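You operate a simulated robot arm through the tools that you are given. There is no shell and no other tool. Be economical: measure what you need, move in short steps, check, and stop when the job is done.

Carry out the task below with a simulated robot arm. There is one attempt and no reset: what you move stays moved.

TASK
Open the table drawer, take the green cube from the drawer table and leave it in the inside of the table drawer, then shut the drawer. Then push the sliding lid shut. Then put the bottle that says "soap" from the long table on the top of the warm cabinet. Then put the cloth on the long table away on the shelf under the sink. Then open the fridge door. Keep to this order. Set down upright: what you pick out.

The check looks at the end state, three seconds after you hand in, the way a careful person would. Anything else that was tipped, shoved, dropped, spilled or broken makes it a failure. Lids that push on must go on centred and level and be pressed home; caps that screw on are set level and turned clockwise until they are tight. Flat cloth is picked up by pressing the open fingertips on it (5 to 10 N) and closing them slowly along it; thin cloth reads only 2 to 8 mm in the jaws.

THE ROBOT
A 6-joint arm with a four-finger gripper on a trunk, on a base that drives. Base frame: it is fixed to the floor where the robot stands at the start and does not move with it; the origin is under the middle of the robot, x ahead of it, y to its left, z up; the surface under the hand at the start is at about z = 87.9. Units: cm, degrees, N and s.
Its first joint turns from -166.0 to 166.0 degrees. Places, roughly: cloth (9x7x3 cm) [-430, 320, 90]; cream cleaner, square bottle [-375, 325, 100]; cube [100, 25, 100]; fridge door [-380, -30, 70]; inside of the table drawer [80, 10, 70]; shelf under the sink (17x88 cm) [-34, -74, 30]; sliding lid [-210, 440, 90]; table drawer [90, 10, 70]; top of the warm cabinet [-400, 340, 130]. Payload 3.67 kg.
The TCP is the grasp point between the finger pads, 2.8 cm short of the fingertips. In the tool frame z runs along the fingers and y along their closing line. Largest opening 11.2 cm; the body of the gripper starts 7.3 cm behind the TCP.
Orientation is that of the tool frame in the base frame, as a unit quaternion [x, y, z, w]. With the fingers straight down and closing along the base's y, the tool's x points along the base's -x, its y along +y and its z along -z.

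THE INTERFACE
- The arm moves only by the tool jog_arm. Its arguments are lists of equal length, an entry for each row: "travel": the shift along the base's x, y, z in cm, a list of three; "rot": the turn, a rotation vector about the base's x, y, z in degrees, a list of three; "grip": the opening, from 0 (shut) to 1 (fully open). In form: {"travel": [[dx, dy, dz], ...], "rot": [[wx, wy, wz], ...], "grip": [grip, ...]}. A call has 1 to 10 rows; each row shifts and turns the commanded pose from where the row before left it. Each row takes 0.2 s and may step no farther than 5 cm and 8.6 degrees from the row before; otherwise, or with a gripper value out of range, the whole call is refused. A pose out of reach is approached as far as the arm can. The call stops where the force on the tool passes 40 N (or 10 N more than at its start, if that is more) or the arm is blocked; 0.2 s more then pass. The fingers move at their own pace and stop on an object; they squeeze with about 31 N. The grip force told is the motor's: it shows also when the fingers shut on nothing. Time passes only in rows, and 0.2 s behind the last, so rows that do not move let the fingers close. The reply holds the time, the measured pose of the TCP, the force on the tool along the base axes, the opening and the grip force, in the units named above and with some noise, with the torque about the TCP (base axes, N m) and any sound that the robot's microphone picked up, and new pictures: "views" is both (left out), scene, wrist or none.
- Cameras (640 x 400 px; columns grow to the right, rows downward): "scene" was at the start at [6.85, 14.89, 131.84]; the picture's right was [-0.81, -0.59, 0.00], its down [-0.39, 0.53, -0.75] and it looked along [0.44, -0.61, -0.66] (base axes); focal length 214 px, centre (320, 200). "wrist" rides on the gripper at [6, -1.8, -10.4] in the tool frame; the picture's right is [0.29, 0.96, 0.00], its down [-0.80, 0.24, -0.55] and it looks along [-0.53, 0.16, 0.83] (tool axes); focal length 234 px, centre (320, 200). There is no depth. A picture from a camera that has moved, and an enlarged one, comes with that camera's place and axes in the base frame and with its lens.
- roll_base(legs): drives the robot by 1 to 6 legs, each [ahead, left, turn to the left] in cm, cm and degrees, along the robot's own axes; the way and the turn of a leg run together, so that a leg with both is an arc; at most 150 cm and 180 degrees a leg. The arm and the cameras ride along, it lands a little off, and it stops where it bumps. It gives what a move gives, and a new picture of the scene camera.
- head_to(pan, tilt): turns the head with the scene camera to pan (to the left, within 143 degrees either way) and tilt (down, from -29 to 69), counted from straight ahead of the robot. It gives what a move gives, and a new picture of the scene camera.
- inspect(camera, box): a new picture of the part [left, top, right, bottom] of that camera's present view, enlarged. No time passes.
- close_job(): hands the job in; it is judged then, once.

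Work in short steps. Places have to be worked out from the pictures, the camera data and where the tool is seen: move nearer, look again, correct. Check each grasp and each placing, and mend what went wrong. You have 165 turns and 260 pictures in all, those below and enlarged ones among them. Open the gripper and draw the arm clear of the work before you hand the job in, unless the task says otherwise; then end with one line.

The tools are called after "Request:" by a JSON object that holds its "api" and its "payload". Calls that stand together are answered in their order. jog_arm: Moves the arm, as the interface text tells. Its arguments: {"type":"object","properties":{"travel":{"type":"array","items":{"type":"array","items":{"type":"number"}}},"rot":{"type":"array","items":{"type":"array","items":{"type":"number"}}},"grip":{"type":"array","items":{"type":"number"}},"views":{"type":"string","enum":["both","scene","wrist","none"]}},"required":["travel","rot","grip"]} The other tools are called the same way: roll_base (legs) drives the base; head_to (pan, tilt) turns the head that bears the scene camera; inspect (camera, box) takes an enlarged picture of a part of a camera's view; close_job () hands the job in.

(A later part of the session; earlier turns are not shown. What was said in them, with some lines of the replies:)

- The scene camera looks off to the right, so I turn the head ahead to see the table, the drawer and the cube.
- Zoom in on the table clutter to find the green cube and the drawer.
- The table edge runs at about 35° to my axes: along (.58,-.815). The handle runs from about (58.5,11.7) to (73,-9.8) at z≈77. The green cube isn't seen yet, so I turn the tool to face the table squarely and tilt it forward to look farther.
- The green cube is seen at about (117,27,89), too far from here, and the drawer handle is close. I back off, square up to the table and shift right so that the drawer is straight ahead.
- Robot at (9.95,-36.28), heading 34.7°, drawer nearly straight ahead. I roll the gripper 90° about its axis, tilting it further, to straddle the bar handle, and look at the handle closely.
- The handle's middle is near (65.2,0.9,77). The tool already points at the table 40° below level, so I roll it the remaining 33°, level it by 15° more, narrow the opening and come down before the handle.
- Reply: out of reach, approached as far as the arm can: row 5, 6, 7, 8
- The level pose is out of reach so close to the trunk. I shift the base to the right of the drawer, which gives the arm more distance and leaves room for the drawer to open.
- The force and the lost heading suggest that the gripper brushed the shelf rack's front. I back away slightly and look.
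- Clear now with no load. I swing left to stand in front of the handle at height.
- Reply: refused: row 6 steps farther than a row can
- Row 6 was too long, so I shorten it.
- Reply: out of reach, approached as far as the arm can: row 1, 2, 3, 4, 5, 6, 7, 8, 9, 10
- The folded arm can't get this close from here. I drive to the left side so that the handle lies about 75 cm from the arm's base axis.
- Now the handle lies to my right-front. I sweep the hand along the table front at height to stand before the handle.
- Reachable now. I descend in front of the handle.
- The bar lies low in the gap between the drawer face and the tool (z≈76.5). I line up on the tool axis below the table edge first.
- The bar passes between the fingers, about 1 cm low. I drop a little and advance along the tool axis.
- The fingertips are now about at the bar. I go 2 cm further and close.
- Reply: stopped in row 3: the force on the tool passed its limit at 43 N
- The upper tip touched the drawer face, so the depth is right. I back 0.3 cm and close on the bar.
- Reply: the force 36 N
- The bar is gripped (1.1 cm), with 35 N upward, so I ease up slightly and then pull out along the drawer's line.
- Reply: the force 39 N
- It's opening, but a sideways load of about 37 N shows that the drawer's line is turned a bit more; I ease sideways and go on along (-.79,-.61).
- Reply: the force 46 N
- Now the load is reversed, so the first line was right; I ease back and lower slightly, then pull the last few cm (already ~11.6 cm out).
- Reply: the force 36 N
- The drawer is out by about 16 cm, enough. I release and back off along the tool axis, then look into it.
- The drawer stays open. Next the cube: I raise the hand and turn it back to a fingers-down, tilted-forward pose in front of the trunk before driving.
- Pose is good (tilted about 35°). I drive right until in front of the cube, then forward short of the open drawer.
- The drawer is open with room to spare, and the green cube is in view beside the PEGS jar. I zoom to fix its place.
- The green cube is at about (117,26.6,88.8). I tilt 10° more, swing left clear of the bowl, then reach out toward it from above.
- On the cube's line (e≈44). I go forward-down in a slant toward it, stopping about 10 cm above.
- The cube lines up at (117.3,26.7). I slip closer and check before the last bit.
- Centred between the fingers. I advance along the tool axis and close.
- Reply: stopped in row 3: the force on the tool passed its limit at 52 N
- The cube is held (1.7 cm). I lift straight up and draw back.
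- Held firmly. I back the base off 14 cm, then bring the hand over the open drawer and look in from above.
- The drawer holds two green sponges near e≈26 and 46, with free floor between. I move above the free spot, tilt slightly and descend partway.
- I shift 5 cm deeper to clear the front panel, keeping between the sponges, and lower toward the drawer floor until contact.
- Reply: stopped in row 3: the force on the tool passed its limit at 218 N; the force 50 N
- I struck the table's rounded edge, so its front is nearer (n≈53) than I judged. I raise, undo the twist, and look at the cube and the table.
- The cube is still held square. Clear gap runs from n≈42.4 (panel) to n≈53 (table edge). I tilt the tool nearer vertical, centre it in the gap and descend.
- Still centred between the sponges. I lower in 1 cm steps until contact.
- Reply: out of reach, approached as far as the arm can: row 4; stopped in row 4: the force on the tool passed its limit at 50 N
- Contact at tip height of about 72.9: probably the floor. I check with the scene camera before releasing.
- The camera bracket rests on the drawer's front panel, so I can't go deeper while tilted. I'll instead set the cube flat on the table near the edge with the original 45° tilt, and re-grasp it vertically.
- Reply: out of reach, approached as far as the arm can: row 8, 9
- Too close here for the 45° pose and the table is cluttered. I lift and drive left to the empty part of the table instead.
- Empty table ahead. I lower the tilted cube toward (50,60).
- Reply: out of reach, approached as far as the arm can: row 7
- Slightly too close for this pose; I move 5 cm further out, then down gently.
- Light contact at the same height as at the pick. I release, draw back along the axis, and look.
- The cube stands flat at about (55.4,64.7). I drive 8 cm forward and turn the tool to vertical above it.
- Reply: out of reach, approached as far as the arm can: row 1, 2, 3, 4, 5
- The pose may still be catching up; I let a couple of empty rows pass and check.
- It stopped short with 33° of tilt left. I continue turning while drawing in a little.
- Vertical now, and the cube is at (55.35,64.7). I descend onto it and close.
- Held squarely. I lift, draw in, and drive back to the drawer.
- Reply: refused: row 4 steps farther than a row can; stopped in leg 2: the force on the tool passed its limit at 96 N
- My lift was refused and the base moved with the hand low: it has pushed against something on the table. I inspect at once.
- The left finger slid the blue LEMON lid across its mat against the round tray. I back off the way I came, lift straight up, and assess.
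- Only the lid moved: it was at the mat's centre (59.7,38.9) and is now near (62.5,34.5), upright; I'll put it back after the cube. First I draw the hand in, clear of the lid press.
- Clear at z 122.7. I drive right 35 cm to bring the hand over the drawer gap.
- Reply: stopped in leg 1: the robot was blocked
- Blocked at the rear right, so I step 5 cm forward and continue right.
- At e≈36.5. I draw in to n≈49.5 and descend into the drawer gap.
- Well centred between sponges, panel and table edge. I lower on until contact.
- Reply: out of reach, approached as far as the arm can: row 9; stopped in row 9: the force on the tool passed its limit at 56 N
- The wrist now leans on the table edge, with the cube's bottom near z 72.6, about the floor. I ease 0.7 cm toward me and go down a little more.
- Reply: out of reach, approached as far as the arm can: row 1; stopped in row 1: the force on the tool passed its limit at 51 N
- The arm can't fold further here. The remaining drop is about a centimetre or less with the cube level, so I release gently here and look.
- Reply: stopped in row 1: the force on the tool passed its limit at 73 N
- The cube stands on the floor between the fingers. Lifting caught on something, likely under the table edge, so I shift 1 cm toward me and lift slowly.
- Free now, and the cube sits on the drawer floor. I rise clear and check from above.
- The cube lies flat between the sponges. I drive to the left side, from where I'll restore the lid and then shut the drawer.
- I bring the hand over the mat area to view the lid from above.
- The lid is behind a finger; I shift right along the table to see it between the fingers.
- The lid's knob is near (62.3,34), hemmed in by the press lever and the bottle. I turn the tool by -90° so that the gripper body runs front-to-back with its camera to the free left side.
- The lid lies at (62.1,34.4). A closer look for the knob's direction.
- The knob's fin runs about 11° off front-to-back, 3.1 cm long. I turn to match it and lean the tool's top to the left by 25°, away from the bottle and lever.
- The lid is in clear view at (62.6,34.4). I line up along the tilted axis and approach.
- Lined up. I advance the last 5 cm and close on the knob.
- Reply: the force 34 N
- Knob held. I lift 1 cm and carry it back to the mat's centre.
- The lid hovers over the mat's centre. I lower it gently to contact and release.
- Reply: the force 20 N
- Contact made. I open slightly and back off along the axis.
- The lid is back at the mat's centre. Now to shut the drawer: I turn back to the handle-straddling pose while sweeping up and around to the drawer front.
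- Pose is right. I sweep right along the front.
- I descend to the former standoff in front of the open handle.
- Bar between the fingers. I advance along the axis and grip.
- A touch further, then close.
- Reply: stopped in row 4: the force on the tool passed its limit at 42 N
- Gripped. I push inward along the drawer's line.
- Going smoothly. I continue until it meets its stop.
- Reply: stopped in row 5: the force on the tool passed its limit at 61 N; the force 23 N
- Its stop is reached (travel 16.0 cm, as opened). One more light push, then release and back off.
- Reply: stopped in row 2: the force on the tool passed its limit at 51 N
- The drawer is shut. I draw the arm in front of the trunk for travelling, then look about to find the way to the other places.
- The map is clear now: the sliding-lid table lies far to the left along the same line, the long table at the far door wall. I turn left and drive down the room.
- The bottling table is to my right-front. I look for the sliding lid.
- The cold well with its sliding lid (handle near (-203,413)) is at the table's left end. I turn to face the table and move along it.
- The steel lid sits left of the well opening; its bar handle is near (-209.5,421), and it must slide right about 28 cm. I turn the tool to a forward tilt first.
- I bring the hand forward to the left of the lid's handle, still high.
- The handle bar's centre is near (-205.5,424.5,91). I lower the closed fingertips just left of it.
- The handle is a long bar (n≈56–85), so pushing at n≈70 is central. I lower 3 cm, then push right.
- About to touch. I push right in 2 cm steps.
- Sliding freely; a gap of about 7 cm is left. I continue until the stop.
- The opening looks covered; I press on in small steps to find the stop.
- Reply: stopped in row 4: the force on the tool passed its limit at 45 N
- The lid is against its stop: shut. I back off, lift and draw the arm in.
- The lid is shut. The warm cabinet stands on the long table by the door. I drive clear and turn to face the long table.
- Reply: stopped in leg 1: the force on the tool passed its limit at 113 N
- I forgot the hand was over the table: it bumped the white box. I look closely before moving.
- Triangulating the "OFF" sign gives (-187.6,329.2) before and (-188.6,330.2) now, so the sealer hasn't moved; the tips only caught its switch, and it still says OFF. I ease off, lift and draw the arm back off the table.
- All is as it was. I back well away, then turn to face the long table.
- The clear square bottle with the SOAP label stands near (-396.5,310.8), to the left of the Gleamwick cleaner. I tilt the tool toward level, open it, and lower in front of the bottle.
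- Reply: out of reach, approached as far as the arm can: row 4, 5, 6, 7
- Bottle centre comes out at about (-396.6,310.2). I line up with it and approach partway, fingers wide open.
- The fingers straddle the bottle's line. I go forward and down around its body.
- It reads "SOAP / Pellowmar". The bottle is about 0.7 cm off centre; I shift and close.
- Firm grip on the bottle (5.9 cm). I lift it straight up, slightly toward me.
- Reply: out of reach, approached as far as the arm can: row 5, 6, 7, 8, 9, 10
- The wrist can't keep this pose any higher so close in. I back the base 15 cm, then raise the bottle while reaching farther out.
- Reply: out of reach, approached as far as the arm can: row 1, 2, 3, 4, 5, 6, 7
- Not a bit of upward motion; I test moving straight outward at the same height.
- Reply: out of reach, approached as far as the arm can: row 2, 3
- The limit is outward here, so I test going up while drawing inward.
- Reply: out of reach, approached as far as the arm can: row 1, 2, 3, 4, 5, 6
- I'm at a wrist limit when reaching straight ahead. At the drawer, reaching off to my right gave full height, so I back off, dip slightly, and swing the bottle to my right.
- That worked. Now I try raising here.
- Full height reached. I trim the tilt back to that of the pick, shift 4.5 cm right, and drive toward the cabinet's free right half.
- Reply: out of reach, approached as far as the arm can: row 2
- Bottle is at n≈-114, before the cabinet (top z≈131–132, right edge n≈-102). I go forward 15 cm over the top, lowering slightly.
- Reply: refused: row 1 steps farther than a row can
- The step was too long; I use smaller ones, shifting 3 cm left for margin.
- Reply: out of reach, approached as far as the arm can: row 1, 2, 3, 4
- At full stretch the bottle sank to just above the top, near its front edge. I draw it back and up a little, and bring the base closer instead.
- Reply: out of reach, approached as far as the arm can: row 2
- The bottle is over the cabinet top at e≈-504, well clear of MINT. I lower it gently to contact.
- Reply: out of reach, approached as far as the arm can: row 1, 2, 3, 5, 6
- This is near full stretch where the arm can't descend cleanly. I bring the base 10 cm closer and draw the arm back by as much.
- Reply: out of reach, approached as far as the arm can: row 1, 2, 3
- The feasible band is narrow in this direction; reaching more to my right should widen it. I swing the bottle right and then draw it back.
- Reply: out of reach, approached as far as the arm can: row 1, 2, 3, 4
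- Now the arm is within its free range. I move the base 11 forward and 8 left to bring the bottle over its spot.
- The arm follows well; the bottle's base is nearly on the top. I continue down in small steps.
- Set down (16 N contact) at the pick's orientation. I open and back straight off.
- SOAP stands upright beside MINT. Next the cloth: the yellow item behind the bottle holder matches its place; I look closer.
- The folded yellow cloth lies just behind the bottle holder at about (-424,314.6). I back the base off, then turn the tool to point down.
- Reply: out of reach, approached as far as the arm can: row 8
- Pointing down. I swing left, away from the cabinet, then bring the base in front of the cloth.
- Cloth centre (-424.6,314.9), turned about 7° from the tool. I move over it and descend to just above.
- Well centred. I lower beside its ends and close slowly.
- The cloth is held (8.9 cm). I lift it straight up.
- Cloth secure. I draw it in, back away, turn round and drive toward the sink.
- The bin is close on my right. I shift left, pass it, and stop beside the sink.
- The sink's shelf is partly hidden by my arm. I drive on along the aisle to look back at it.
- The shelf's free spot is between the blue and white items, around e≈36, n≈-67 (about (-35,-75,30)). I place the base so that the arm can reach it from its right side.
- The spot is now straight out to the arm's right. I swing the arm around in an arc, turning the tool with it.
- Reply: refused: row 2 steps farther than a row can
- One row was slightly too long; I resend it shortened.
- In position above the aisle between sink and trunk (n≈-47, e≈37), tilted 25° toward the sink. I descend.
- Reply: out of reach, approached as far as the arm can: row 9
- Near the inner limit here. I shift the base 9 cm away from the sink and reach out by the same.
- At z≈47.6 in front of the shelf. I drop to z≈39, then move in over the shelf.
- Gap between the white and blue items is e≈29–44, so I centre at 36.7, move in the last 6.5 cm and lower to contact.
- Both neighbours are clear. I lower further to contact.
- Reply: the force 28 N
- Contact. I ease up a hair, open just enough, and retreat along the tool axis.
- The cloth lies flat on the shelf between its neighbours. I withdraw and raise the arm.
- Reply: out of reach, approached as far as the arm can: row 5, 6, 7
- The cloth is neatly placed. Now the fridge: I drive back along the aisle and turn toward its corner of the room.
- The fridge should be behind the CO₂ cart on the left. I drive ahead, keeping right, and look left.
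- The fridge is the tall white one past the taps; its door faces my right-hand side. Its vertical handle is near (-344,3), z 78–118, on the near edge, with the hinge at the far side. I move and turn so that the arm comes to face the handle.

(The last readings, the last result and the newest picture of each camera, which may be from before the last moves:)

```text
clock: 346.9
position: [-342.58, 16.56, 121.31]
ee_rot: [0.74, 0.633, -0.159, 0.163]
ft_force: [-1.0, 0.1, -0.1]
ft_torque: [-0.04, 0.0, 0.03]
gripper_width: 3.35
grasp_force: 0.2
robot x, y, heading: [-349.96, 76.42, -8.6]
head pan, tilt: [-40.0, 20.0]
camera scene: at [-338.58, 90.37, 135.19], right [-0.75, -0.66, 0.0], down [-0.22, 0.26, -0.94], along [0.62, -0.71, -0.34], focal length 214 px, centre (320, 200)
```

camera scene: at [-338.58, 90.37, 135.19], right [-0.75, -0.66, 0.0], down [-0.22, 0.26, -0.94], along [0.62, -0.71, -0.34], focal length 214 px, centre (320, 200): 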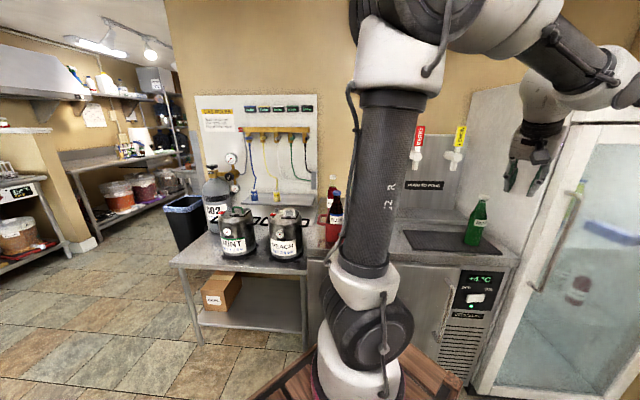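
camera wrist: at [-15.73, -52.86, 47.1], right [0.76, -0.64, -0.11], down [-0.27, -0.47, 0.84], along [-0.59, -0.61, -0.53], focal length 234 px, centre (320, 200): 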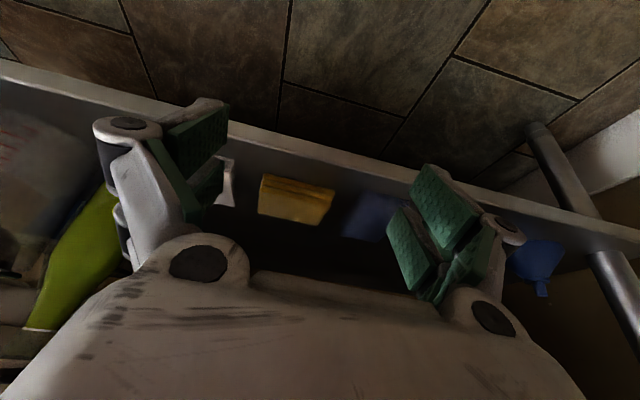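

A glass-door fridge; the handle is at the door's left. I turn the tool level toward the door while drawing back, to view the handle with the wrist camera.

Request:
{"api": "jog_arm", "payload": {"travel": [[-2.7, 0.4, -1], [-2.7, 0.4, -1], [-2.7, 0.4, -1], [-2.7, 0.4, -1], [-2.7, 0.4, -1], [-2.7, 0.4, -1], [-2.7, 0.4, -1]], "rot": [[-5.58, -0.96, 5.75], [-5.58, -0.96, 5.75], [-5.58, -0.96, 5.75], [-5.58, -0.96, 5.75], [-5.58, -0.96, 5.75], [-5.58, -0.96, 5.75], [-5.58, -0.96, 5.75]], "grip": [0.6, 0.6, 0.6, 0.6, 0.6, 0.6, 0.6], "views": "both"}}

```text
clock: 348.5
position: [-361.41, 19.21, 114.17]
ee_rot: [0.395, 0.745, -0.252, 0.475]
ft_force: [0.5, 0.3, 0.0]
ft_torque: [0.05, 0.02, -0.07]
gripper_width: 6.72
grasp_force: 0.1
robot x, y, heading: [-350.22, 76.27, -9.1]
head pan, tilt: [-40.0, 20.0]
camera scene: at [-338.54, 90.39, 135.19], right [-0.75, -0.66, 0.0], down [-0.23, 0.26, -0.94], along [0.62, -0.71, -0.34], focal length 214 px, centre (320, 200)
camera wrist: at [-369.53, 28.08, 113.12], right [0.72, 0.64, -0.26], down [0.1, 0.27, 0.96], along [0.68, -0.72, 0.13], focal length 234 px, centre (320, 200)
```

scene: 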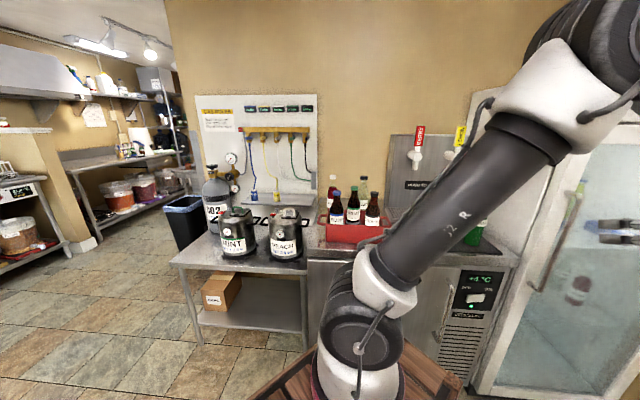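
wrist: 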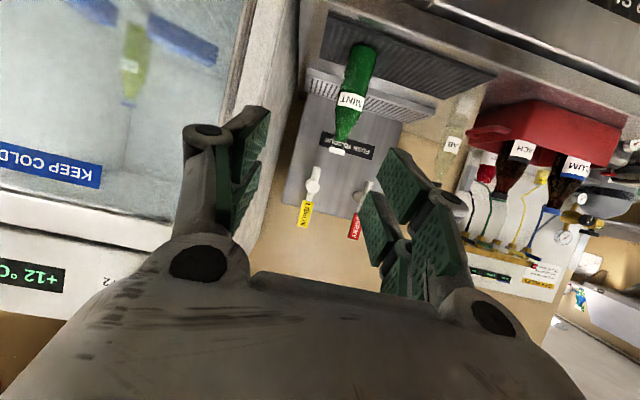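

Request:
{"api": "inspect", "payload": {"camera": "wrist", "box": [160, 0, 400, 150]}}

Request:
{"api": "inspect", "payload": {"camera": "scene", "box": [460, 100, 640, 330]}}

```text
2.67 times, centred on (280, 75) of wrist
camera zoom: at [-369.53, 28.08, 113.12], right [0.72, 0.64, -0.26], down [0.1, 0.27, 0.96], along [0.68, -0.72, 0.13], focal length 624 px, centre (427, 533)
```

zoom: 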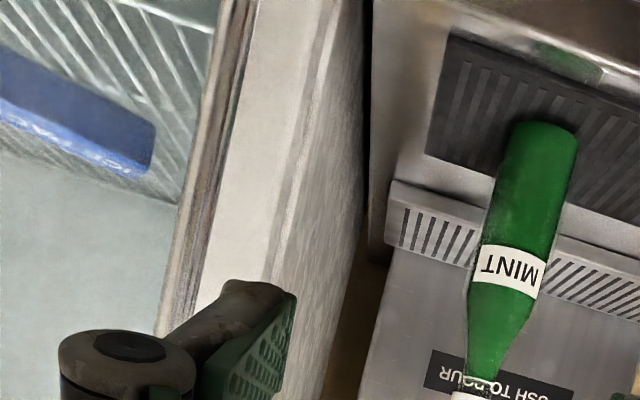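

```text
1.74 times, centred on (550, 215) of scene
camera zoom: at [-338.54, 90.39, 135.19], right [-0.75, -0.66, 0.0], down [-0.23, 0.26, -0.94], along [0.62, -0.71, -0.34], focal length 373 px, centre (-80, 174)
```

zoom: 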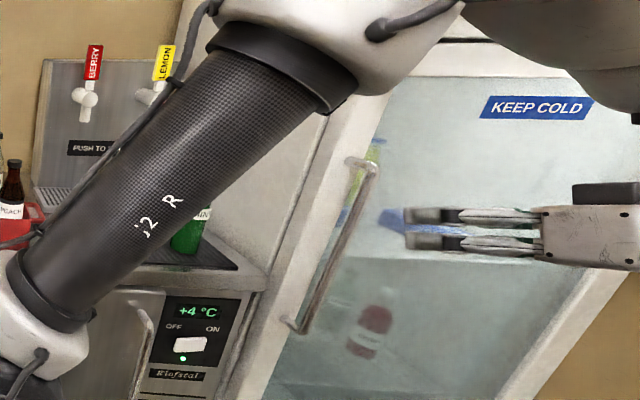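

The handle is a vertical bar near (-357,-10), z 83–112. I move sideways into line and start the approach.

Request:
{"api": "jog_arm", "payload": {"travel": [[-3.5, -2.4, -1.3], [-3.5, -2.4, -1.3], [-3.5, -2.4, -1.3], [2.3, -3.36, -1.9], [2.3, -3.36, -1.9], [2.3, -3.36, -1.9]], "rot": [[0, 0, 0], [0, 0, 0], [0, 0, 0], [0, 0, 0], [0, 0, 0], [0, 0, 0]], "grip": [0.6, 0.6, 0.6, 0.6, 0.6, 0.6], "views": "both"}}

Request:
{"api": "inspect", "payload": {"camera": "scene", "box": [460, 100, 640, 330]}}

```text
clock: 349.9
position: [-365.15, 1.98, 104.57]
ee_rot: [0.396, 0.745, -0.25, 0.474]
ft_force: [-0.7, -0.1, 0.6]
ft_torque: [0.01, 0.01, 0.02]
gripper_width: 6.72
grasp_force: 0.0
robot x, y, heading: [-349.69, 76.28, -8.9]
head pan, tilt: [-40.0, 20.0]
camera scene: at [-338.61, 90.4, 135.19], right [-0.75, -0.66, 0.0], down [-0.22, 0.26, -0.94], along [0.62, -0.71, -0.34], focal length 214 px, centre (320, 200)
camera wrist: at [-373.26, 10.79, 103.47], right [0.72, 0.64, -0.26], down [0.1, 0.27, 0.96], along [0.68, -0.72, 0.13], focal length 234 px, centre (320, 200)
```

scene: 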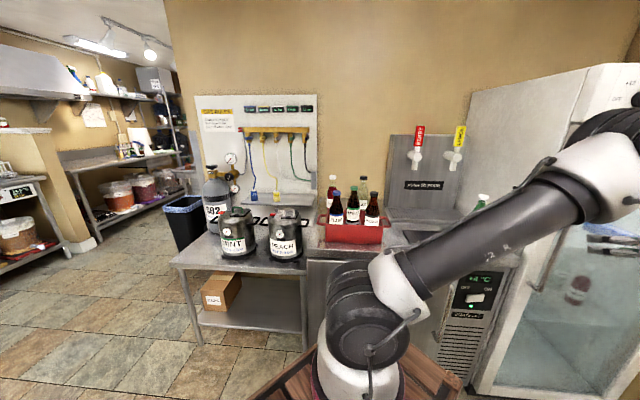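
wrist: 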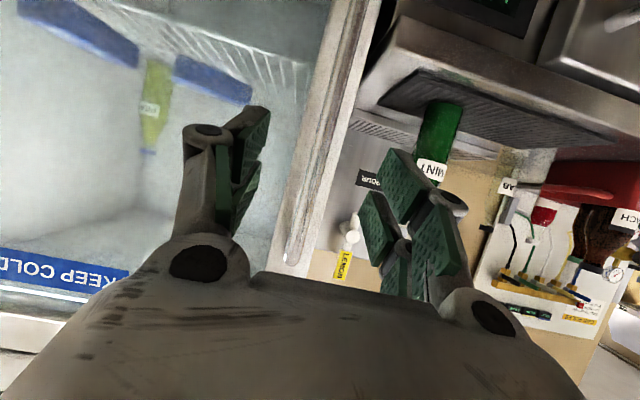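

```text
1.74 times, centred on (550, 215) of scene
camera zoom: at [-338.61, 90.4, 135.19], right [-0.75, -0.66, 0.0], down [-0.22, 0.26, -0.94], along [0.62, -0.71, -0.34], focal length 373 px, centre (-80, 174)
```

zoom: 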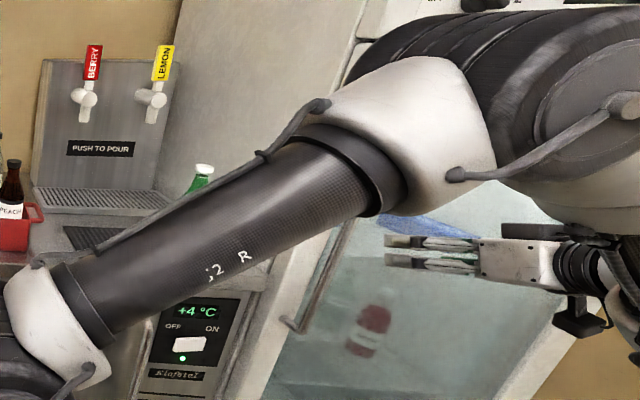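

The bar runs between the fingers. I advance along the axis in three steps and close.

Request:
{"api": "jog_arm", "payload": {"travel": [[2.4, -3.5, -2.0], [2.4, -3.5, -2.0], [2.2, -3.2, -1.8], [0, 0, 0], [0, 0, 0], [0, 0, 0]], "rot": [[0, 0, 0], [0, 0, 0], [0, 0, 0], [0, 0, 0], [0, 0, 0], [0, 0, 0]], "grip": [0.5, 0.5, 0.5, 0.5, 0, 0], "views": "wrist"}}

```text
clock: 351.2
position: [-357.38, -8.13, 98.91]
ee_rot: [0.39, 0.748, -0.244, 0.477]
ft_force: [13.0, 24.6, 7.8]
ft_torque: [0.27, 0.18, 0.02]
gripper_width: 1.66
grasp_force: 31.2
robot x, y, heading: [-349.77, 76.36, -8.8]
head pan, tilt: [-40.0, 20.0]
stopped in row 6: the force on the tool passed its limit at 49 N (the readings are from after the stop); the commanded pose is now the measured one
camera wrist: at [-365.59, 0.6, 97.77], right [0.72, 0.65, -0.25], down [0.1, 0.27, 0.96], along [0.69, -0.71, 0.13], focal length 234 px, centre (320, 200)
```

wrist: 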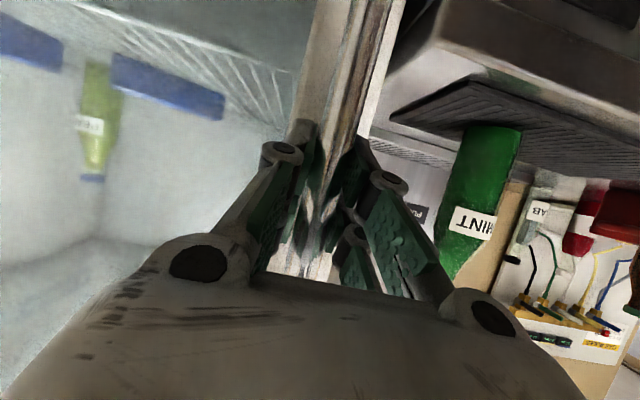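

Bar gripped. I pull the door open, outward first.

Request:
{"api": "jog_arm", "payload": {"travel": [[-0.3, 0.5, 0], [-1.0, 1.4, 0], [-1.13, 1.6, 0], [-1.2, 1.6, 0]], "rot": [[0, 0, 0], [0, 0, 0], [0, 0, 0], [0, 0, 0]], "grip": [0, 0, 0, 0], "views": "wrist"}}

```text
clock: 352.2
position: [-361.35, -3.95, 98.77]
ee_rot: [0.397, 0.746, -0.251, 0.473]
ft_force: [-10.9, -9.1, -7.7]
ft_torque: [-0.1, 0.28, -0.19]
gripper_width: 1.66
grasp_force: 45.0
robot x, y, heading: [-349.91, 76.58, -9.0]
head pan, tilt: [-40.0, 20.0]
stopped in row 4: the force on the tool passed its limit at 49 N (the readings are from after the stop); the commanded pose is now the measured one
camera wrist: at [-369.44, 4.95, 97.81], right [0.73, 0.64, -0.26], down [0.11, 0.27, 0.96], along [0.68, -0.72, 0.13], focal length 234 px, centre (320, 200)
```

wrist: 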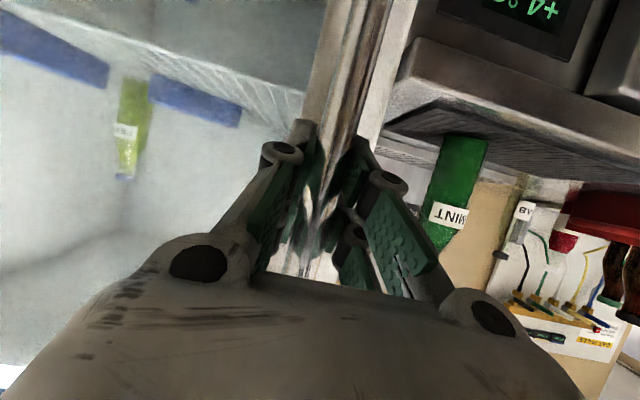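

The door moves; it wants to swing toward its hinge (−n). I follow the arc with more −n.

Request:
{"api": "jog_arm", "payload": {"travel": [[-1.4, 0.9, 0], [-1.5, 1.35, 0], [-1.6, 1.3, 0], [-1.7, 1.25, 0], [-1.75, 1.2, 0]], "rot": [[0, 0, 0], [0, 0, 3], [0, 0, 2], [0, 0, 2], [0, 0, 2]], "grip": [0, 0, 0, 0, 0], "views": "none"}}

```text
clock: 353.5
position: [-369.07, 2.33, 98.95]
ee_rot: [0.336, 0.775, -0.21, 0.493]
ft_force: [5.2, 9.2, 3.5]
ft_torque: [-0.1, 0.39, -0.23]
gripper_width: 1.65
grasp_force: 45.1
robot x, y, heading: [-349.75, 76.22, -9.0]
head pan, tilt: [-40.0, 20.0]
stopped in row 5: the force on the tool passed its limit at 42 N (the readings are from after the stop); the commanded pose is now the measured one
```

The path fits a hinge radius of 32 cm (hinge n≈-331); the door is at about 28°. I follow that circle further without turning the tool.

Request:
{"api": "jog_arm", "payload": {"travel": [[-2.05, 0.9, 0], [-2.05, 0.9, 0], [-2.15, 0.6, 0], [-2.15, 0.57, 0]], "rot": [[0, 0, 0], [0, 0, 0], [0, 0, 0], [0, 0, 0]], "grip": [0, 0, 0, 0], "views": "scene"}}

```text
clock: 353.9
position: [-370.35, 3.11, 98.84]
ee_rot: [0.334, 0.775, -0.208, 0.495]
ft_force: [11.6, 13.6, 5.6]
ft_torque: [-0.52, 0.6, -0.3]
gripper_width: 1.69
grasp_force: 45.0
robot x, y, heading: [-349.68, 76.46, -9.1]
head pan, tilt: [-40.0, 20.0]
stopped in row 2: the force on the tool passed its limit at 48 N (the readings are from after the stop); the commanded pose is now the measured one
camera scene: at [-338.51, 90.5, 135.18], right [-0.75, -0.66, 0.0], down [-0.23, 0.26, -0.94], along [0.62, -0.71, -0.34], focal length 214 px, centre (320, 200)
```

scene: 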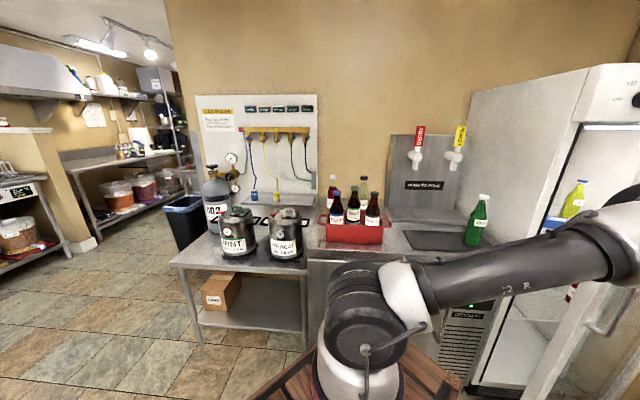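

The door is swinging; the sideways load shows a larger radius (~54 cm, now ~18°). I correct and continue along that arc.

Request:
{"api": "jog_arm", "payload": {"travel": [[0.4, 0.3, 0], [-1.62, 1.17, 0], [-1.62, 1.17, 0], [-1.62, 1.17, 0], [-1.78, 0.93, 0], [-1.78, 0.93, 0], [-1.78, 0.93, 0]], "rot": [[0, 0, 0], [0, 0, 2], [0, 0, 2], [0, 0, 2], [0, 0, 2], [0, 0, 2], [0, 0, 2]], "grip": [0, 0, 0, 0, 0, 0, 0], "views": "none"}}

```text
clock: 354.5
position: [-371.6, 3.94, 98.82]
ee_rot: [0.328, 0.779, -0.206, 0.494]
ft_force: [-5.2, -9.7, -5.7]
ft_torque: [-0.29, 0.25, -0.28]
gripper_width: 1.66
grasp_force: 44.9
robot x, y, heading: [-349.75, 76.36, -9.1]
head pan, tilt: [-40.0, 20.0]
stopped in row 2: the force on the tool passed its limit at 45 N (the readings are from after the stop); the commanded pose is now the measured one
```

Spikes stop the move; I use finer steps without turning.

Request:
{"api": "jog_arm", "payload": {"travel": [[-1.05, 0.65, 0], [-1.09, 0.71, 0], [-1.09, 0.71, 0], [-1.09, 0.71, 0], [-1.09, 0.71, 0], [-1.12, 0.68, 0], [-1.14, 0.65, 0], [-1.16, 0.62, 0]], "rot": [[0, 0, 0], [0, 0, 0], [0, 0, 0], [0, 0, 0], [0, 0, 0], [0, 0, 0], [0, 0, 0], [0, 0, 0]], "grip": [0, 0, 0, 0, 0, 0, 0, 0], "views": "scene"}}

```text
clock: 355.1
position: [-374.03, 5.02, 98.79]
ee_rot: [0.328, 0.778, -0.208, 0.494]
ft_force: [-10.5, -15.3, -7.6]
ft_torque: [-0.32, 0.09, -0.15]
gripper_width: 1.66
grasp_force: 45.1
robot x, y, heading: [-349.91, 76.24, -9.2]
head pan, tilt: [-40.0, 20.0]
stopped in row 3: the force on the tool passed its limit at 43 N (the readings are from after the stop); the commanded pose is now the measured one
camera scene: at [-338.67, 90.19, 135.21], right [-0.75, -0.66, 0.0], down [-0.22, 0.26, -0.94], along [0.62, -0.71, -0.34], focal length 214 px, centre (320, 200)
```

scene: 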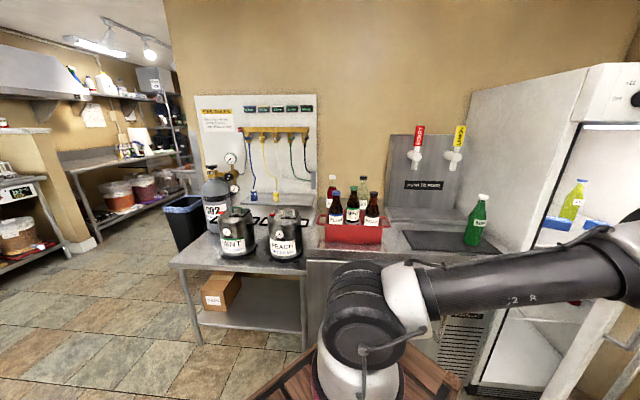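

The load says more toward the hinge (R≈34 cm, ~38° open). I relieve it and follow that tangent.

Request:
{"api": "jog_arm", "payload": {"travel": [[-0.5, -0.3, 0], [-1.15, 0.4, 0], [-1.2, 0.3, 0], [-1.22, 0.22, 0], [-1.25, 0.15, 0], [-1.27, 0.05, 0], [-1.27, -0.05, 0], [-1.27, -0.15, 0], [-1.27, -0.25, 0]], "rot": [[0, 0, 0], [0, 0, 0], [0, 0, 0], [0, 0, 0], [0, 0, 0], [0, 0, 0], [0, 0, 0], [0, 0, 0], [0, 0, 0]], "grip": [0.08, 0.08, 0.08, 0.08, 0.08, 0.08, 0.08, 0.08, 0.08], "views": "none"}}

```text
clock: 355.6
position: [-374.44, 5.45, 98.82]
ee_rot: [0.326, 0.779, -0.203, 0.496]
ft_force: [4.7, 13.7, 5.5]
ft_torque: [-0.2, 0.71, -0.27]
gripper_width: 1.68
grasp_force: 45.1
robot x, y, heading: [-349.55, 76.73, -9.1]
head pan, tilt: [-40.0, 20.0]
stopped in row 2: the force on the tool passed its limit at 45 N (the readings are from after the stop); the commanded pose is now the measured one
```

Gripped pulling now only advances in tiny steps. I let go of the bar, back off, close the fingers and go round the door's free edge to push it from inside.

Request:
{"api": "jog_arm", "payload": {"travel": [[0, 0, 0], [0, 0, 0], [-2.0, 2.0, 1.3], [-2.2, 2.2, 1.4], [-2.2, 2.2, 1.4], [3.6, 2.5, 0], [3.6, 2.5, 0], [3.6, 2.5, 0], [3.6, 2.5, 0]], "rot": [[0, 0, 0], [0, 0, 0], [0, 0, 0], [0, 0, 0], [0, 0, 0], [0, 0, 0], [0, 0, 0], [0, 0, 0], [0, 0, 0]], "grip": [0.5, 0.5, 0.5, 0.5, 0.5, 0, 0, 0, 0], "views": "both"}}

```text
clock: 357.6
position: [-366.31, 21.74, 102.77]
ee_rot: [0.327, 0.778, -0.204, 0.496]
ft_force: [-0.8, 1.0, -0.5]
ft_torque: [-0.02, -0.04, 0.02]
gripper_width: 0.0
grasp_force: 31.0
robot x, y, heading: [-350.07, 76.29, -8.9]
head pan, tilt: [-40.0, 20.0]
camera scene: at [-338.61, 90.32, 135.2], right [-0.75, -0.66, 0.0], down [-0.22, 0.26, -0.94], along [0.62, -0.71, -0.34], focal length 214 px, centre (320, 200)
camera wrist: at [-375.86, 29.06, 101.69], right [0.59, 0.76, -0.25], down [0.05, 0.28, 0.96], along [0.8, -0.58, 0.13], focal length 234 px, centre (320, 200)
```

scene: 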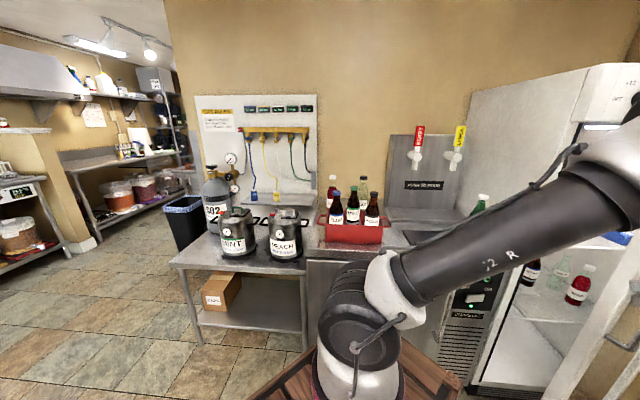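
wrist: 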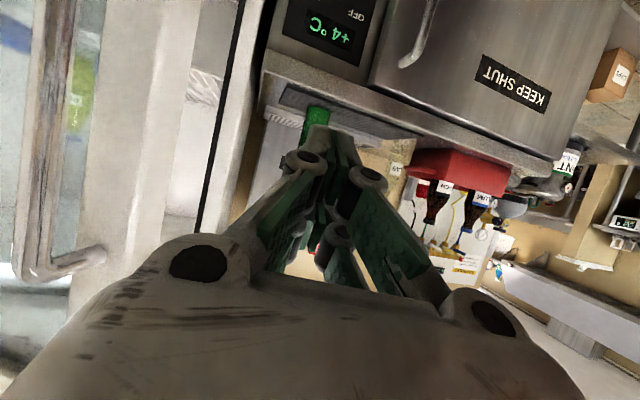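

The free edge is just left of the fingers and there's a clear gap. I insert alongside it and then push toward the hinge.

Request:
{"api": "jog_arm", "payload": {"travel": [[2.4, -3.5, -0.5], [2.4, -3.5, -0.5], [2.4, -3.5, -0.5], [1.8, -2.6, 0], [-2.5, -1.7, 0], [-2.5, -1.7, 0], [-2.5, -1.7, 0], [-2.5, -1.7, 0], [-2.8, -1.5, 0], [-2.8, -1.5, 0]], "rot": [[0, 0, 0], [0, 0, 0], [0, 0, 0], [0, 0, 0], [0, 0, 0], [0, 0, 0], [0, 0, 0], [0, 0, 0], [0, 0, 0], [0, 0, 0]], "grip": [0, 0, 0, 0, 0, 0, 0, 0, 0, 0], "views": "both"}}

```text
clock: 359.2
position: [-363.48, 4.4, 101.28]
ee_rot: [0.321, 0.78, -0.197, 0.5]
ft_force: [15.2, 24.9, 9.6]
ft_torque: [-0.92, 1.13, -1.65]
gripper_width: 0.0
grasp_force: 31.0
robot x, y, heading: [-349.89, 76.35, -8.7]
head pan, tilt: [-40.0, 20.0]
stopped in row 7: the force on the tool passed its limit at 89 N (the readings are from after the stop); the commanded pose is now the measured one
camera scene: at [-338.5, 90.53, 135.17], right [-0.75, -0.66, 0.0], down [-0.23, 0.26, -0.94], along [0.62, -0.71, -0.34], focal length 214 px, centre (320, 200)
camera wrist: at [-373.27, 11.56, 100.23], right [0.58, 0.77, -0.25], down [0.04, 0.28, 0.96], along [0.81, -0.57, 0.13], focal length 234 px, centre (320, 200)
```

scene: 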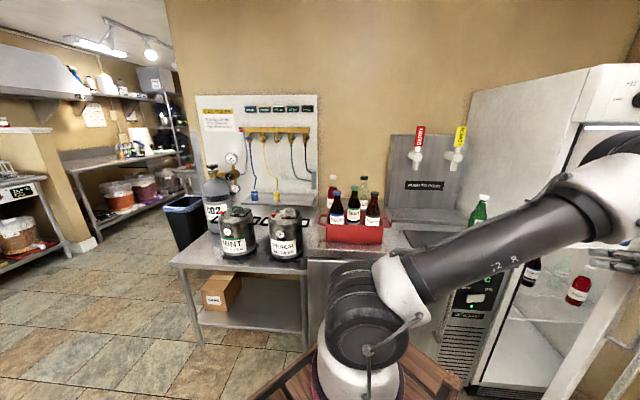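
wrist: 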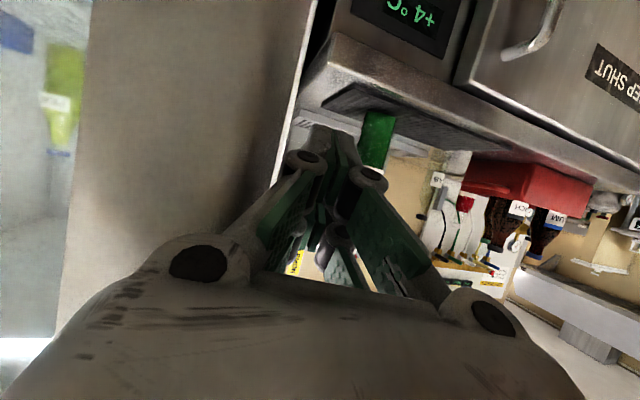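

The gripper's side now bears on the door's edge. I push slowly along the opening direction.

Request:
{"api": "jog_arm", "payload": {"travel": [[-0.7, 0, 0], [-0.8, 0, 0], [-0.9, 0, 0], [-1.0, 0.1, 0], [-1.0, 0.1, 0], [-1.0, 0.1, 0], [-1.1, 0.1, 0], [-1.1, 0.1, 0], [-1.2, 0.1, 0], [-1.2, 0.1, 0]], "rot": [[0, 0, 0], [0, 0, 0], [0, 0, 0], [0, 0, 0], [0, 0, 0], [0, 0, 0], [0, 0, 0], [0, 0, 0], [0, 0, 0], [0, 0, 0]], "grip": [0, 0, 0, 0, 0, 0, 0, 0, 0, 0], "views": "scene"}}

```text
clock: 359.5
position: [-363.59, 4.65, 101.46]
ee_rot: [0.32, 0.78, -0.195, 0.501]
ft_force: [12.1, 20.7, 7.4]
ft_torque: [-0.74, 0.94, -1.33]
gripper_width: 0.0
grasp_force: 30.7
robot x, y, heading: [-349.72, 76.79, -8.9]
head pan, tilt: [-40.0, 20.0]
stopped in row 1: the force on the tool passed its limit at 50 N (the readings are from after the stop); the commanded pose is now the measured one
camera scene: at [-338.5, 90.53, 135.18], right [-0.75, -0.66, 0.0], down [-0.23, 0.26, -0.94], along [0.62, -0.71, -0.34], focal length 214 px, centre (320, 200)
```

scene: 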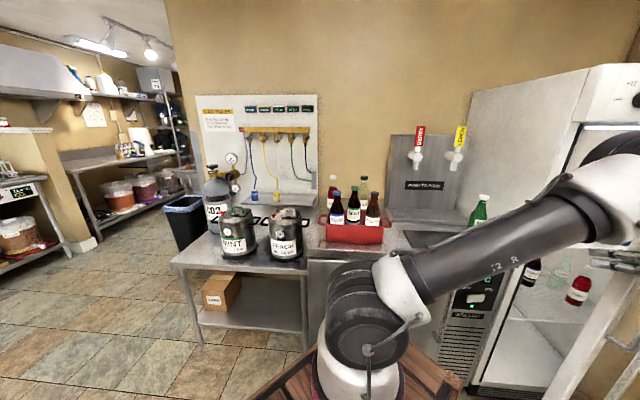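

I'm pressing the edge radially, so it can't swing. I step clear, go deeper, and yaw the tool by −60° so that the fingers hook behind the door.

Request:
{"api": "jog_arm", "payload": {"travel": [[2.06, 1.4, 0], [2.6, -0.9, 0], [1.0, -1.2, 0], [0, 0, 0], [0, 0, 0], [0, 0, 0], [0, 0, 0], [-1.2, -0.8, 0], [-1.6, -1.1, 0], [-1.6, -1.1, 0]], "rot": [[0, 0, 0], [0, 0, -5], [0, 0, -8], [0, 0, -8], [0, 0, -8], [0, 0, -8], [0, 0, -8], [0, 0, -8], [0, 0, -7], [0, 0, 0]], "grip": [0, 0, 0, 0, 0, 0, 0, 0, 0, 0], "views": "both"}}

```text
clock: 361.7
position: [-362.2, 0.68, 101.36]
ee_rot: [0.669, 0.514, -0.42, 0.334]
ft_force: [0.1, -0.2, -0.4]
ft_torque: [0.0, 0.03, 0.01]
gripper_width: 0.03
grasp_force: 30.8
robot x, y, heading: [-350.01, 76.52, -9.1]
head pan, tilt: [-40.0, 20.0]
camera scene: at [-338.56, 90.41, 135.19], right [-0.75, -0.66, 0.0], down [-0.22, 0.26, -0.94], along [0.62, -0.71, -0.34], focal length 214 px, centre (320, 200)
camera wrist: at [-361.02, 12.71, 100.08], right [0.96, -0.12, -0.25], down [0.26, 0.1, 0.96], along [-0.09, -0.99, 0.13], focal length 234 px, centre (320, 200)
```

scene: 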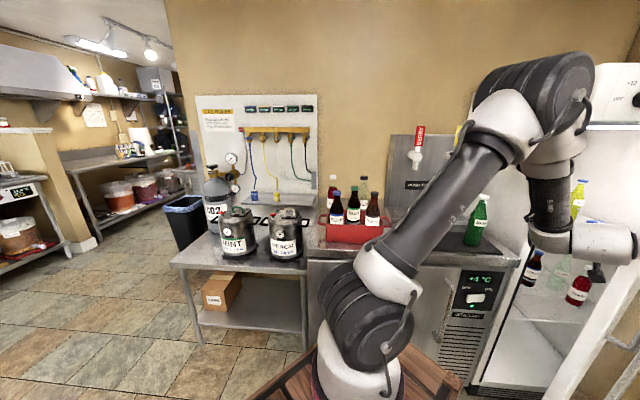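
wrist: 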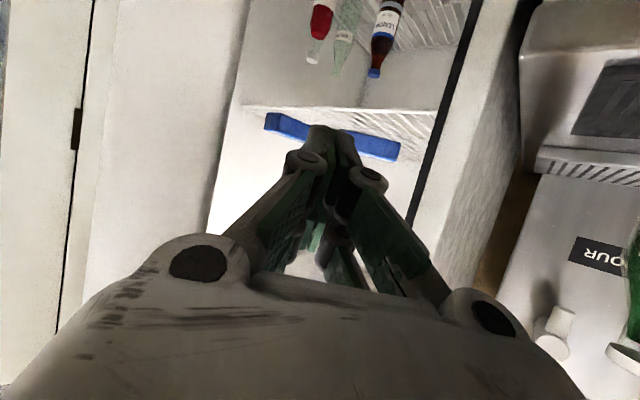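

The fingers are now inside the open door with the door to their left. I sweep left to push it open from within.

Request:
{"api": "jog_arm", "payload": {"travel": [[-2.0, -0.6, 0], [-2.0, -0.4, 0], [-1.6, 0, 0], [-1.4, 0, 0], [-1.4, 0, 0], [-1.4, 0, 0], [-1.4, 0, 0], [-1.4, 0, 0], [-1.4, 0, 0], [-1.4, 0, 0]], "rot": [[0, 0, 0], [0, 0, 0], [0, 0, 0], [0, 0, 0], [0, 0, 0], [0, 0, 0], [0, 0, 0], [0, 0, 0], [0, 0, 0], [0, 0, 0]], "grip": [0, 0, 0, 0, 0, 0, 0, 0, 0, 0], "views": "both"}}

```text
clock: 362.6
position: [-368.2, 0.01, 101.3]
ee_rot: [0.67, 0.514, -0.418, 0.336]
ft_force: [15.6, 26.6, 10.9]
ft_torque: [-0.89, 1.09, -1.69]
gripper_width: 0.0
grasp_force: 30.7
robot x, y, heading: [-349.44, 76.41, -8.9]
head pan, tilt: [-40.0, 20.0]
stopped in row 4: the force on the tool passed its limit at 57 N (the readings are from after the stop); the commanded pose is now the measured one
camera scene: at [-338.46, 90.61, 135.17], right [-0.75, -0.66, 0.0], down [-0.23, 0.26, -0.94], along [0.62, -0.71, -0.34], focal length 214 px, centre (320, 200)
camera wrist: at [-366.93, 12.07, 100.16], right [0.96, -0.12, -0.24], down [0.25, 0.1, 0.96], along [-0.09, -0.99, 0.13], focal length 234 px, centre (320, 200)
```

scene: 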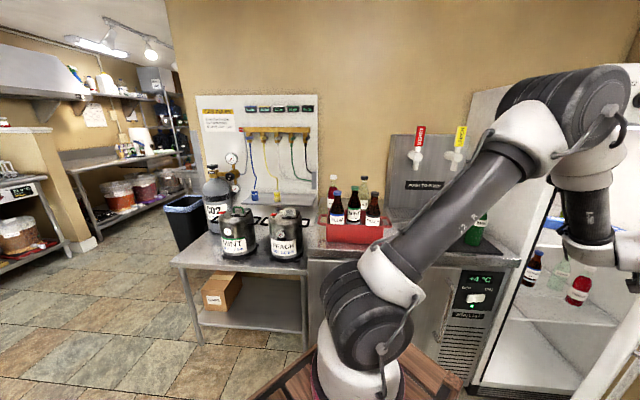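
wrist: 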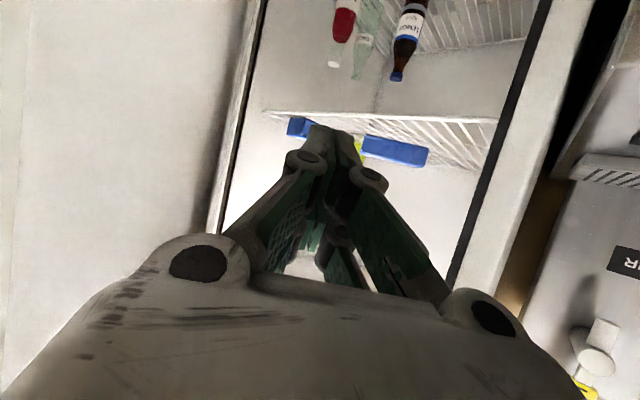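

The gripper's shoulder, not the fingertips, meets the door's edge. I yaw a further −49° so that the tool points along the door's inside and poke its inner face.

Request:
{"api": "jog_arm", "payload": {"travel": [[2.5, 1.2, 0], [0.5, 0, 0], [0, 0, 0], [0, 0, 0], [0, 0, 0], [0, 0, 0], [0, 0, 0], [-1.8, -0.4, 0], [-1.6, 0, 0], [-1.5, 0.2, 0]], "rot": [[0, 0, -4], [0, 0, -8.3], [0, 0, -8.3], [0, 0, -8.3], [0, 0, -8.3], [0, 0, -8.3], [0, 0, -4], [0, 0, 0], [0, 0, 0], [0, 0, 0]], "grip": [0, 0, 0, 0, 0, 0, 0, 0, 0, 0], "views": "both"}}

```text
clock: 364.8
position: [-370.28, 0.91, 101.13]
ee_rot: [0.824, 0.187, -0.519, 0.129]
ft_force: [0.8, -0.5, -0.2]
ft_torque: [-0.01, 0.06, -0.01]
gripper_width: 0.0
grasp_force: 31.1
robot x, y, heading: [-349.74, 76.26, -9.0]
head pan, tilt: [-40.0, 20.0]
camera scene: at [-338.54, 90.42, 135.19], right [-0.75, -0.66, 0.0], down [-0.22, 0.26, -0.94], along [0.62, -0.71, -0.34], focal length 214 px, centre (320, 200)
camera wrist: at [-360.19, 7.79, 100.05], right [0.54, -0.81, -0.24], down [0.24, -0.13, 0.96], along [-0.81, -0.57, 0.13], focal length 234 px, centre (320, 200)
```

scene: 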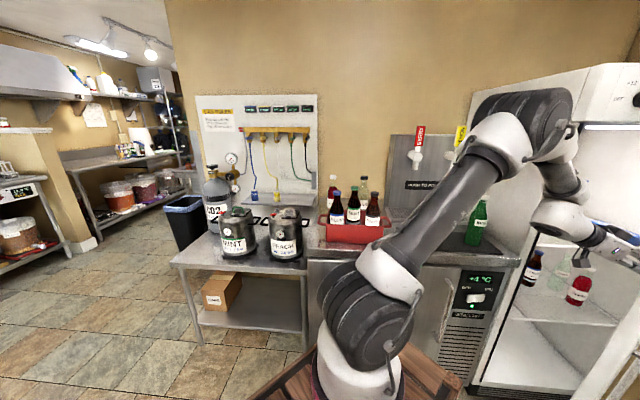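
wrist: 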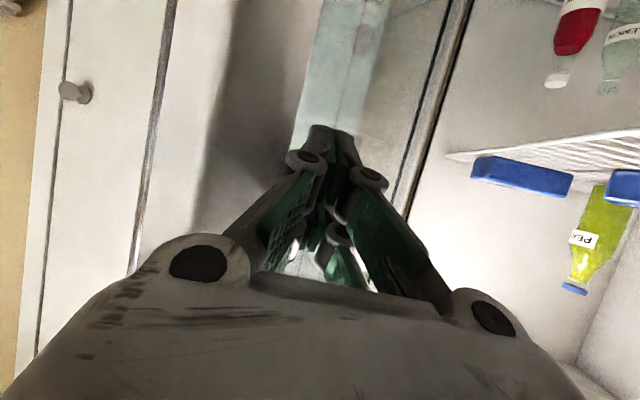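

The fingers now face the door's inner side, free of contact. I push outward along the opening direction.

Request:
{"api": "jog_arm", "payload": {"travel": [[-1.5, 0.3, 0], [-1.4, 0.4, 0], [-1.3, 0.5, 0], [-1.3, 0.5, 0], [-1.3, 0.5, 0], [-1.3, 0.5, 0], [-1.3, 0.5, 0], [-1.3, 0.4, 0], [-1.3, 0.4, 0], [-1.3, 0.4, 0]], "rot": [[0, 0, 0], [0, 0, 0], [0, 0, 0], [0, 0, 0], [0, 0, 0], [0, 0, 0], [0, 0, 0], [0, 0, 0], [0, 0, 0], [0, 0, 0]], "grip": [0, 0, 0, 0, 0, 0, 0, 0, 0, 0], "views": "both"}}

```text
clock: 367.0
position: [-383.62, 5.38, 101.14]
ee_rot: [0.824, 0.187, -0.519, 0.129]
ft_force: [0.8, -1.3, 0.9]
ft_torque: [-0.02, 0.0, -0.08]
gripper_width: 0.01
grasp_force: 30.7
robot x, y, heading: [-349.82, 76.62, -8.9]
head pan, tilt: [-40.0, 20.0]
camera scene: at [-338.55, 90.42, 135.19], right [-0.75, -0.66, 0.0], down [-0.22, 0.26, -0.94], along [0.62, -0.71, -0.34], focal length 214 px, centre (320, 200)
camera wrist: at [-373.57, 12.24, 100.06], right [0.54, -0.81, -0.24], down [0.24, -0.13, 0.96], along [-0.81, -0.57, 0.13], focal length 234 px, centre (320, 200)
```

scene: 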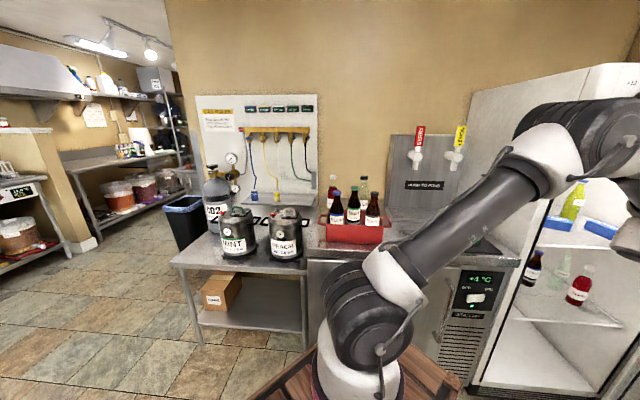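
wrist: 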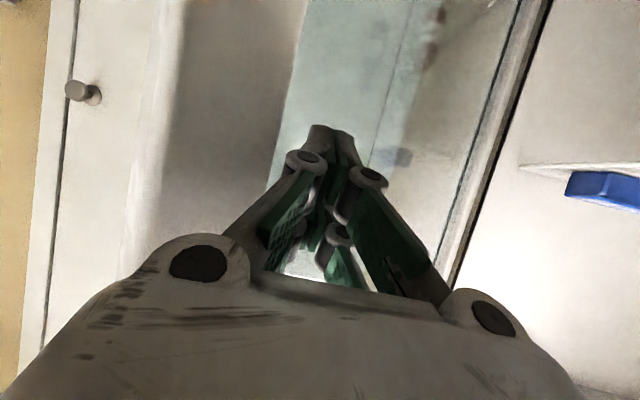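

It swings freely. I keep pushing along the arc.

Request:
{"api": "jog_arm", "payload": {"travel": [[-1.3, 0.6, 0], [-1.3, 0.6, 0], [-1.3, 0.6, 0], [-1.3, 0.6, 0], [-1.4, 0.5, 0], [-1.4, 0.5, 0], [-1.4, 0.4, 0], [-1.4, 0.4, 0], [-1.5, 0.3, 0], [-1.5, 0.3, 0]], "rot": [[0, 0, 0], [0, 0, 0], [0, 0, 0], [0, 0, 0], [0, 0, 0], [0, 0, 0], [0, 0, 0], [0, 0, 0], [0, 0, 0], [0, 0, 0]], "grip": [0, 0, 0, 0, 0, 0, 0, 0, 0, 0], "views": "both"}}

```text
clock: 368.9
position: [-394.4, 9.2, 101.17]
ee_rot: [0.823, 0.189, -0.519, 0.131]
ft_force: [0.1, 0.0, 0.2]
ft_torque: [-0.01, 0.06, 0.01]
gripper_width: 0.01
grasp_force: 31.0
robot x, y, heading: [-350.0, 76.52, -8.8]
head pan, tilt: [-40.0, 20.0]
stopped in row 9: the force on the tool passed its limit at 43 N (the readings are from after the stop); the commanded pose is now the measured one
camera scene: at [-338.57, 90.38, 135.2], right [-0.75, -0.66, 0.0], down [-0.22, 0.26, -0.94], along [0.62, -0.71, -0.34], focal length 214 px, centre (320, 200)
camera wrist: at [-384.44, 16.05, 100.08], right [0.54, -0.8, -0.24], down [0.24, -0.12, 0.96], along [-0.8, -0.58, 0.13], focal length 234 px, centre (320, 200)
```

scene: 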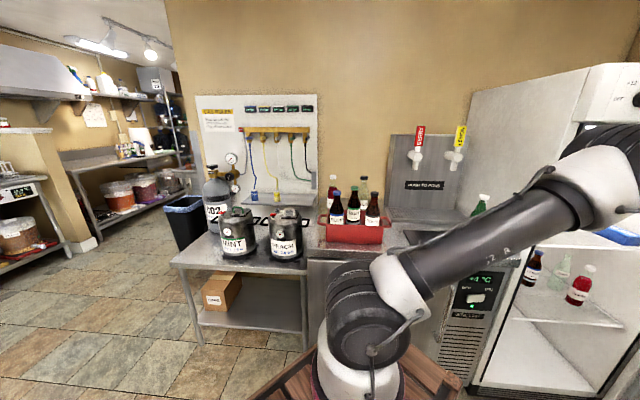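
wrist: 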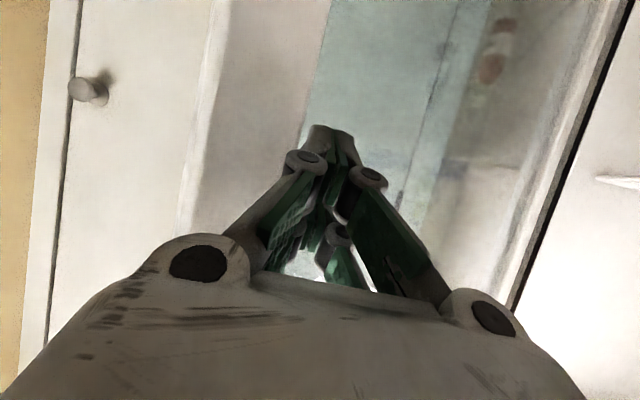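

The door is well open. One last gentle push, then I withdraw the arm backward clear of door and fridge.

Request:
{"api": "jog_arm", "payload": {"travel": [[-0.9, 0.2, 0], [-0.9, 0.2, 0], [-1.0, 0.2, 0], [-1.0, 0.1, 0], [-1.0, 0.1, 0], [-1.0, 0.1, 0], [-1.0, 0, 0], [-1.0, 0, 0], [-1.0, 0, 0], [-1.0, 0, 0]], "rot": [[0, 0, 0], [0, 0, 0], [0, 0, 0], [0, 0, 0], [0, 0, 0], [0, 0, 0], [0, 0, 0], [0, 0, 0], [0, 0, 0], [0, 0, 0]], "grip": [0, 0, 0, 0, 0, 0, 0, 0, 0, 0], "views": "none"}}

Request:
{"api": "jog_arm", "payload": {"travel": [[2.0, 1.2, 0], [3.2, 2.4, 0], [3.2, 2.6, 0], [3, 3, 0], [2.5, 3.5, 1], [2, 4, 1]], "rot": [[0, 0, 0], [0, 0, 0], [0, 0, 0], [0, 0, 0], [0, 0, 0], [0, 0, 0]], "grip": [0, 0, 0, 0.5, 0.8, 0.8], "views": "wrist"}}

Request:
{"api": "head_to", "payload": {"pan": -75, "tilt": 25}}

```text
clock: 370.0
position: [-397.96, 9.43, 101.29]
ee_rot: [0.821, 0.192, -0.52, 0.135]
ft_force: [1.3, -0.9, -0.2]
ft_torque: [0.04, 0.01, 0.04]
gripper_width: 0.0
grasp_force: 30.9
robot x, y, heading: [-349.91, 76.23, -8.6]
head pan, tilt: [-40.0, 20.0]
stopped in row 5: the force on the tool passed its limit at 42 N (the readings are from after the stop); the commanded pose is now the measured one
```

```text
clock: 371.4
position: [-382.27, 26.03, 103.08]
ee_rot: [0.821, 0.193, -0.52, 0.136]
ft_force: [0.1, 0.5, 0.6]
ft_torque: [-0.01, 0.0, -0.06]
gripper_width: 8.96
grasp_force: 0.0
robot x, y, heading: [-349.59, 76.32, -8.8]
head pan, tilt: [-40.0, 20.0]
camera wrist: at [-372.34, 33.08, 101.96], right [0.55, -0.8, -0.24], down [0.25, -0.12, 0.96], along [-0.8, -0.59, 0.13], focal length 234 px, centre (320, 200)
```

wrist: 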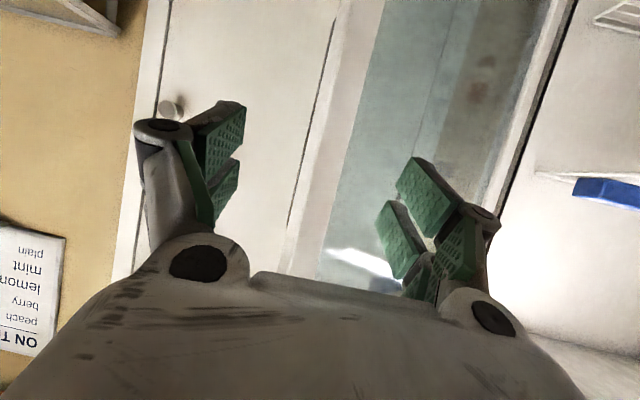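

```text
clock: 372.4
position: [-382.32, 26.09, 103.05]
ee_rot: [0.822, 0.193, -0.519, 0.136]
ft_force: [-0.2, -0.4, 0.2]
ft_torque: [-0.02, 0.0, 0.02]
gripper_width: 8.98
grasp_force: 0.1
robot x, y, heading: [-349.66, 76.49, -8.7]
head pan, tilt: [-75.0, 25.0]
camera scene: at [-343.7, 88.22, 134.38], right [-0.99, -0.11, 0.0], down [-0.05, 0.42, -0.91], along [0.1, -0.9, -0.42], focal length 214 px, centre (320, 200)
```

scene: 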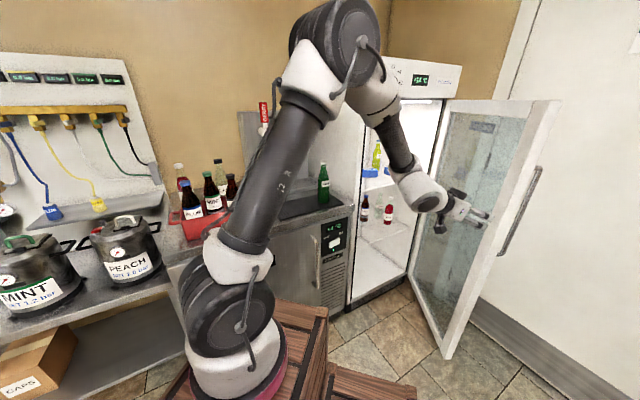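

The fridge door stands wide open, the items inside and the bottles outside are upright, and the arm is clear with the gripper open. I hand the job in.

Request:
{"api": "close_job", "payload": {}}

```text
The job is handed in.
```

All five steps are done in the order you gave: the green cube is in the shut drawer, the sliding lid is pushed shut, the SOAP bottle is on the warm cabinet, the cloth is on the shelf under the sink, and the fridge door is open. I knocked the blue LEMON lid off centre on the drawer table and put it back on its mat. I also caught the lid sealer's switch, but it did not move and still reads OFF. The gripper touched the shelf rack, the table edge and the fridge door hard enough to stop the arm or the base, and nothing I saw afterwards looked moved or damaged.
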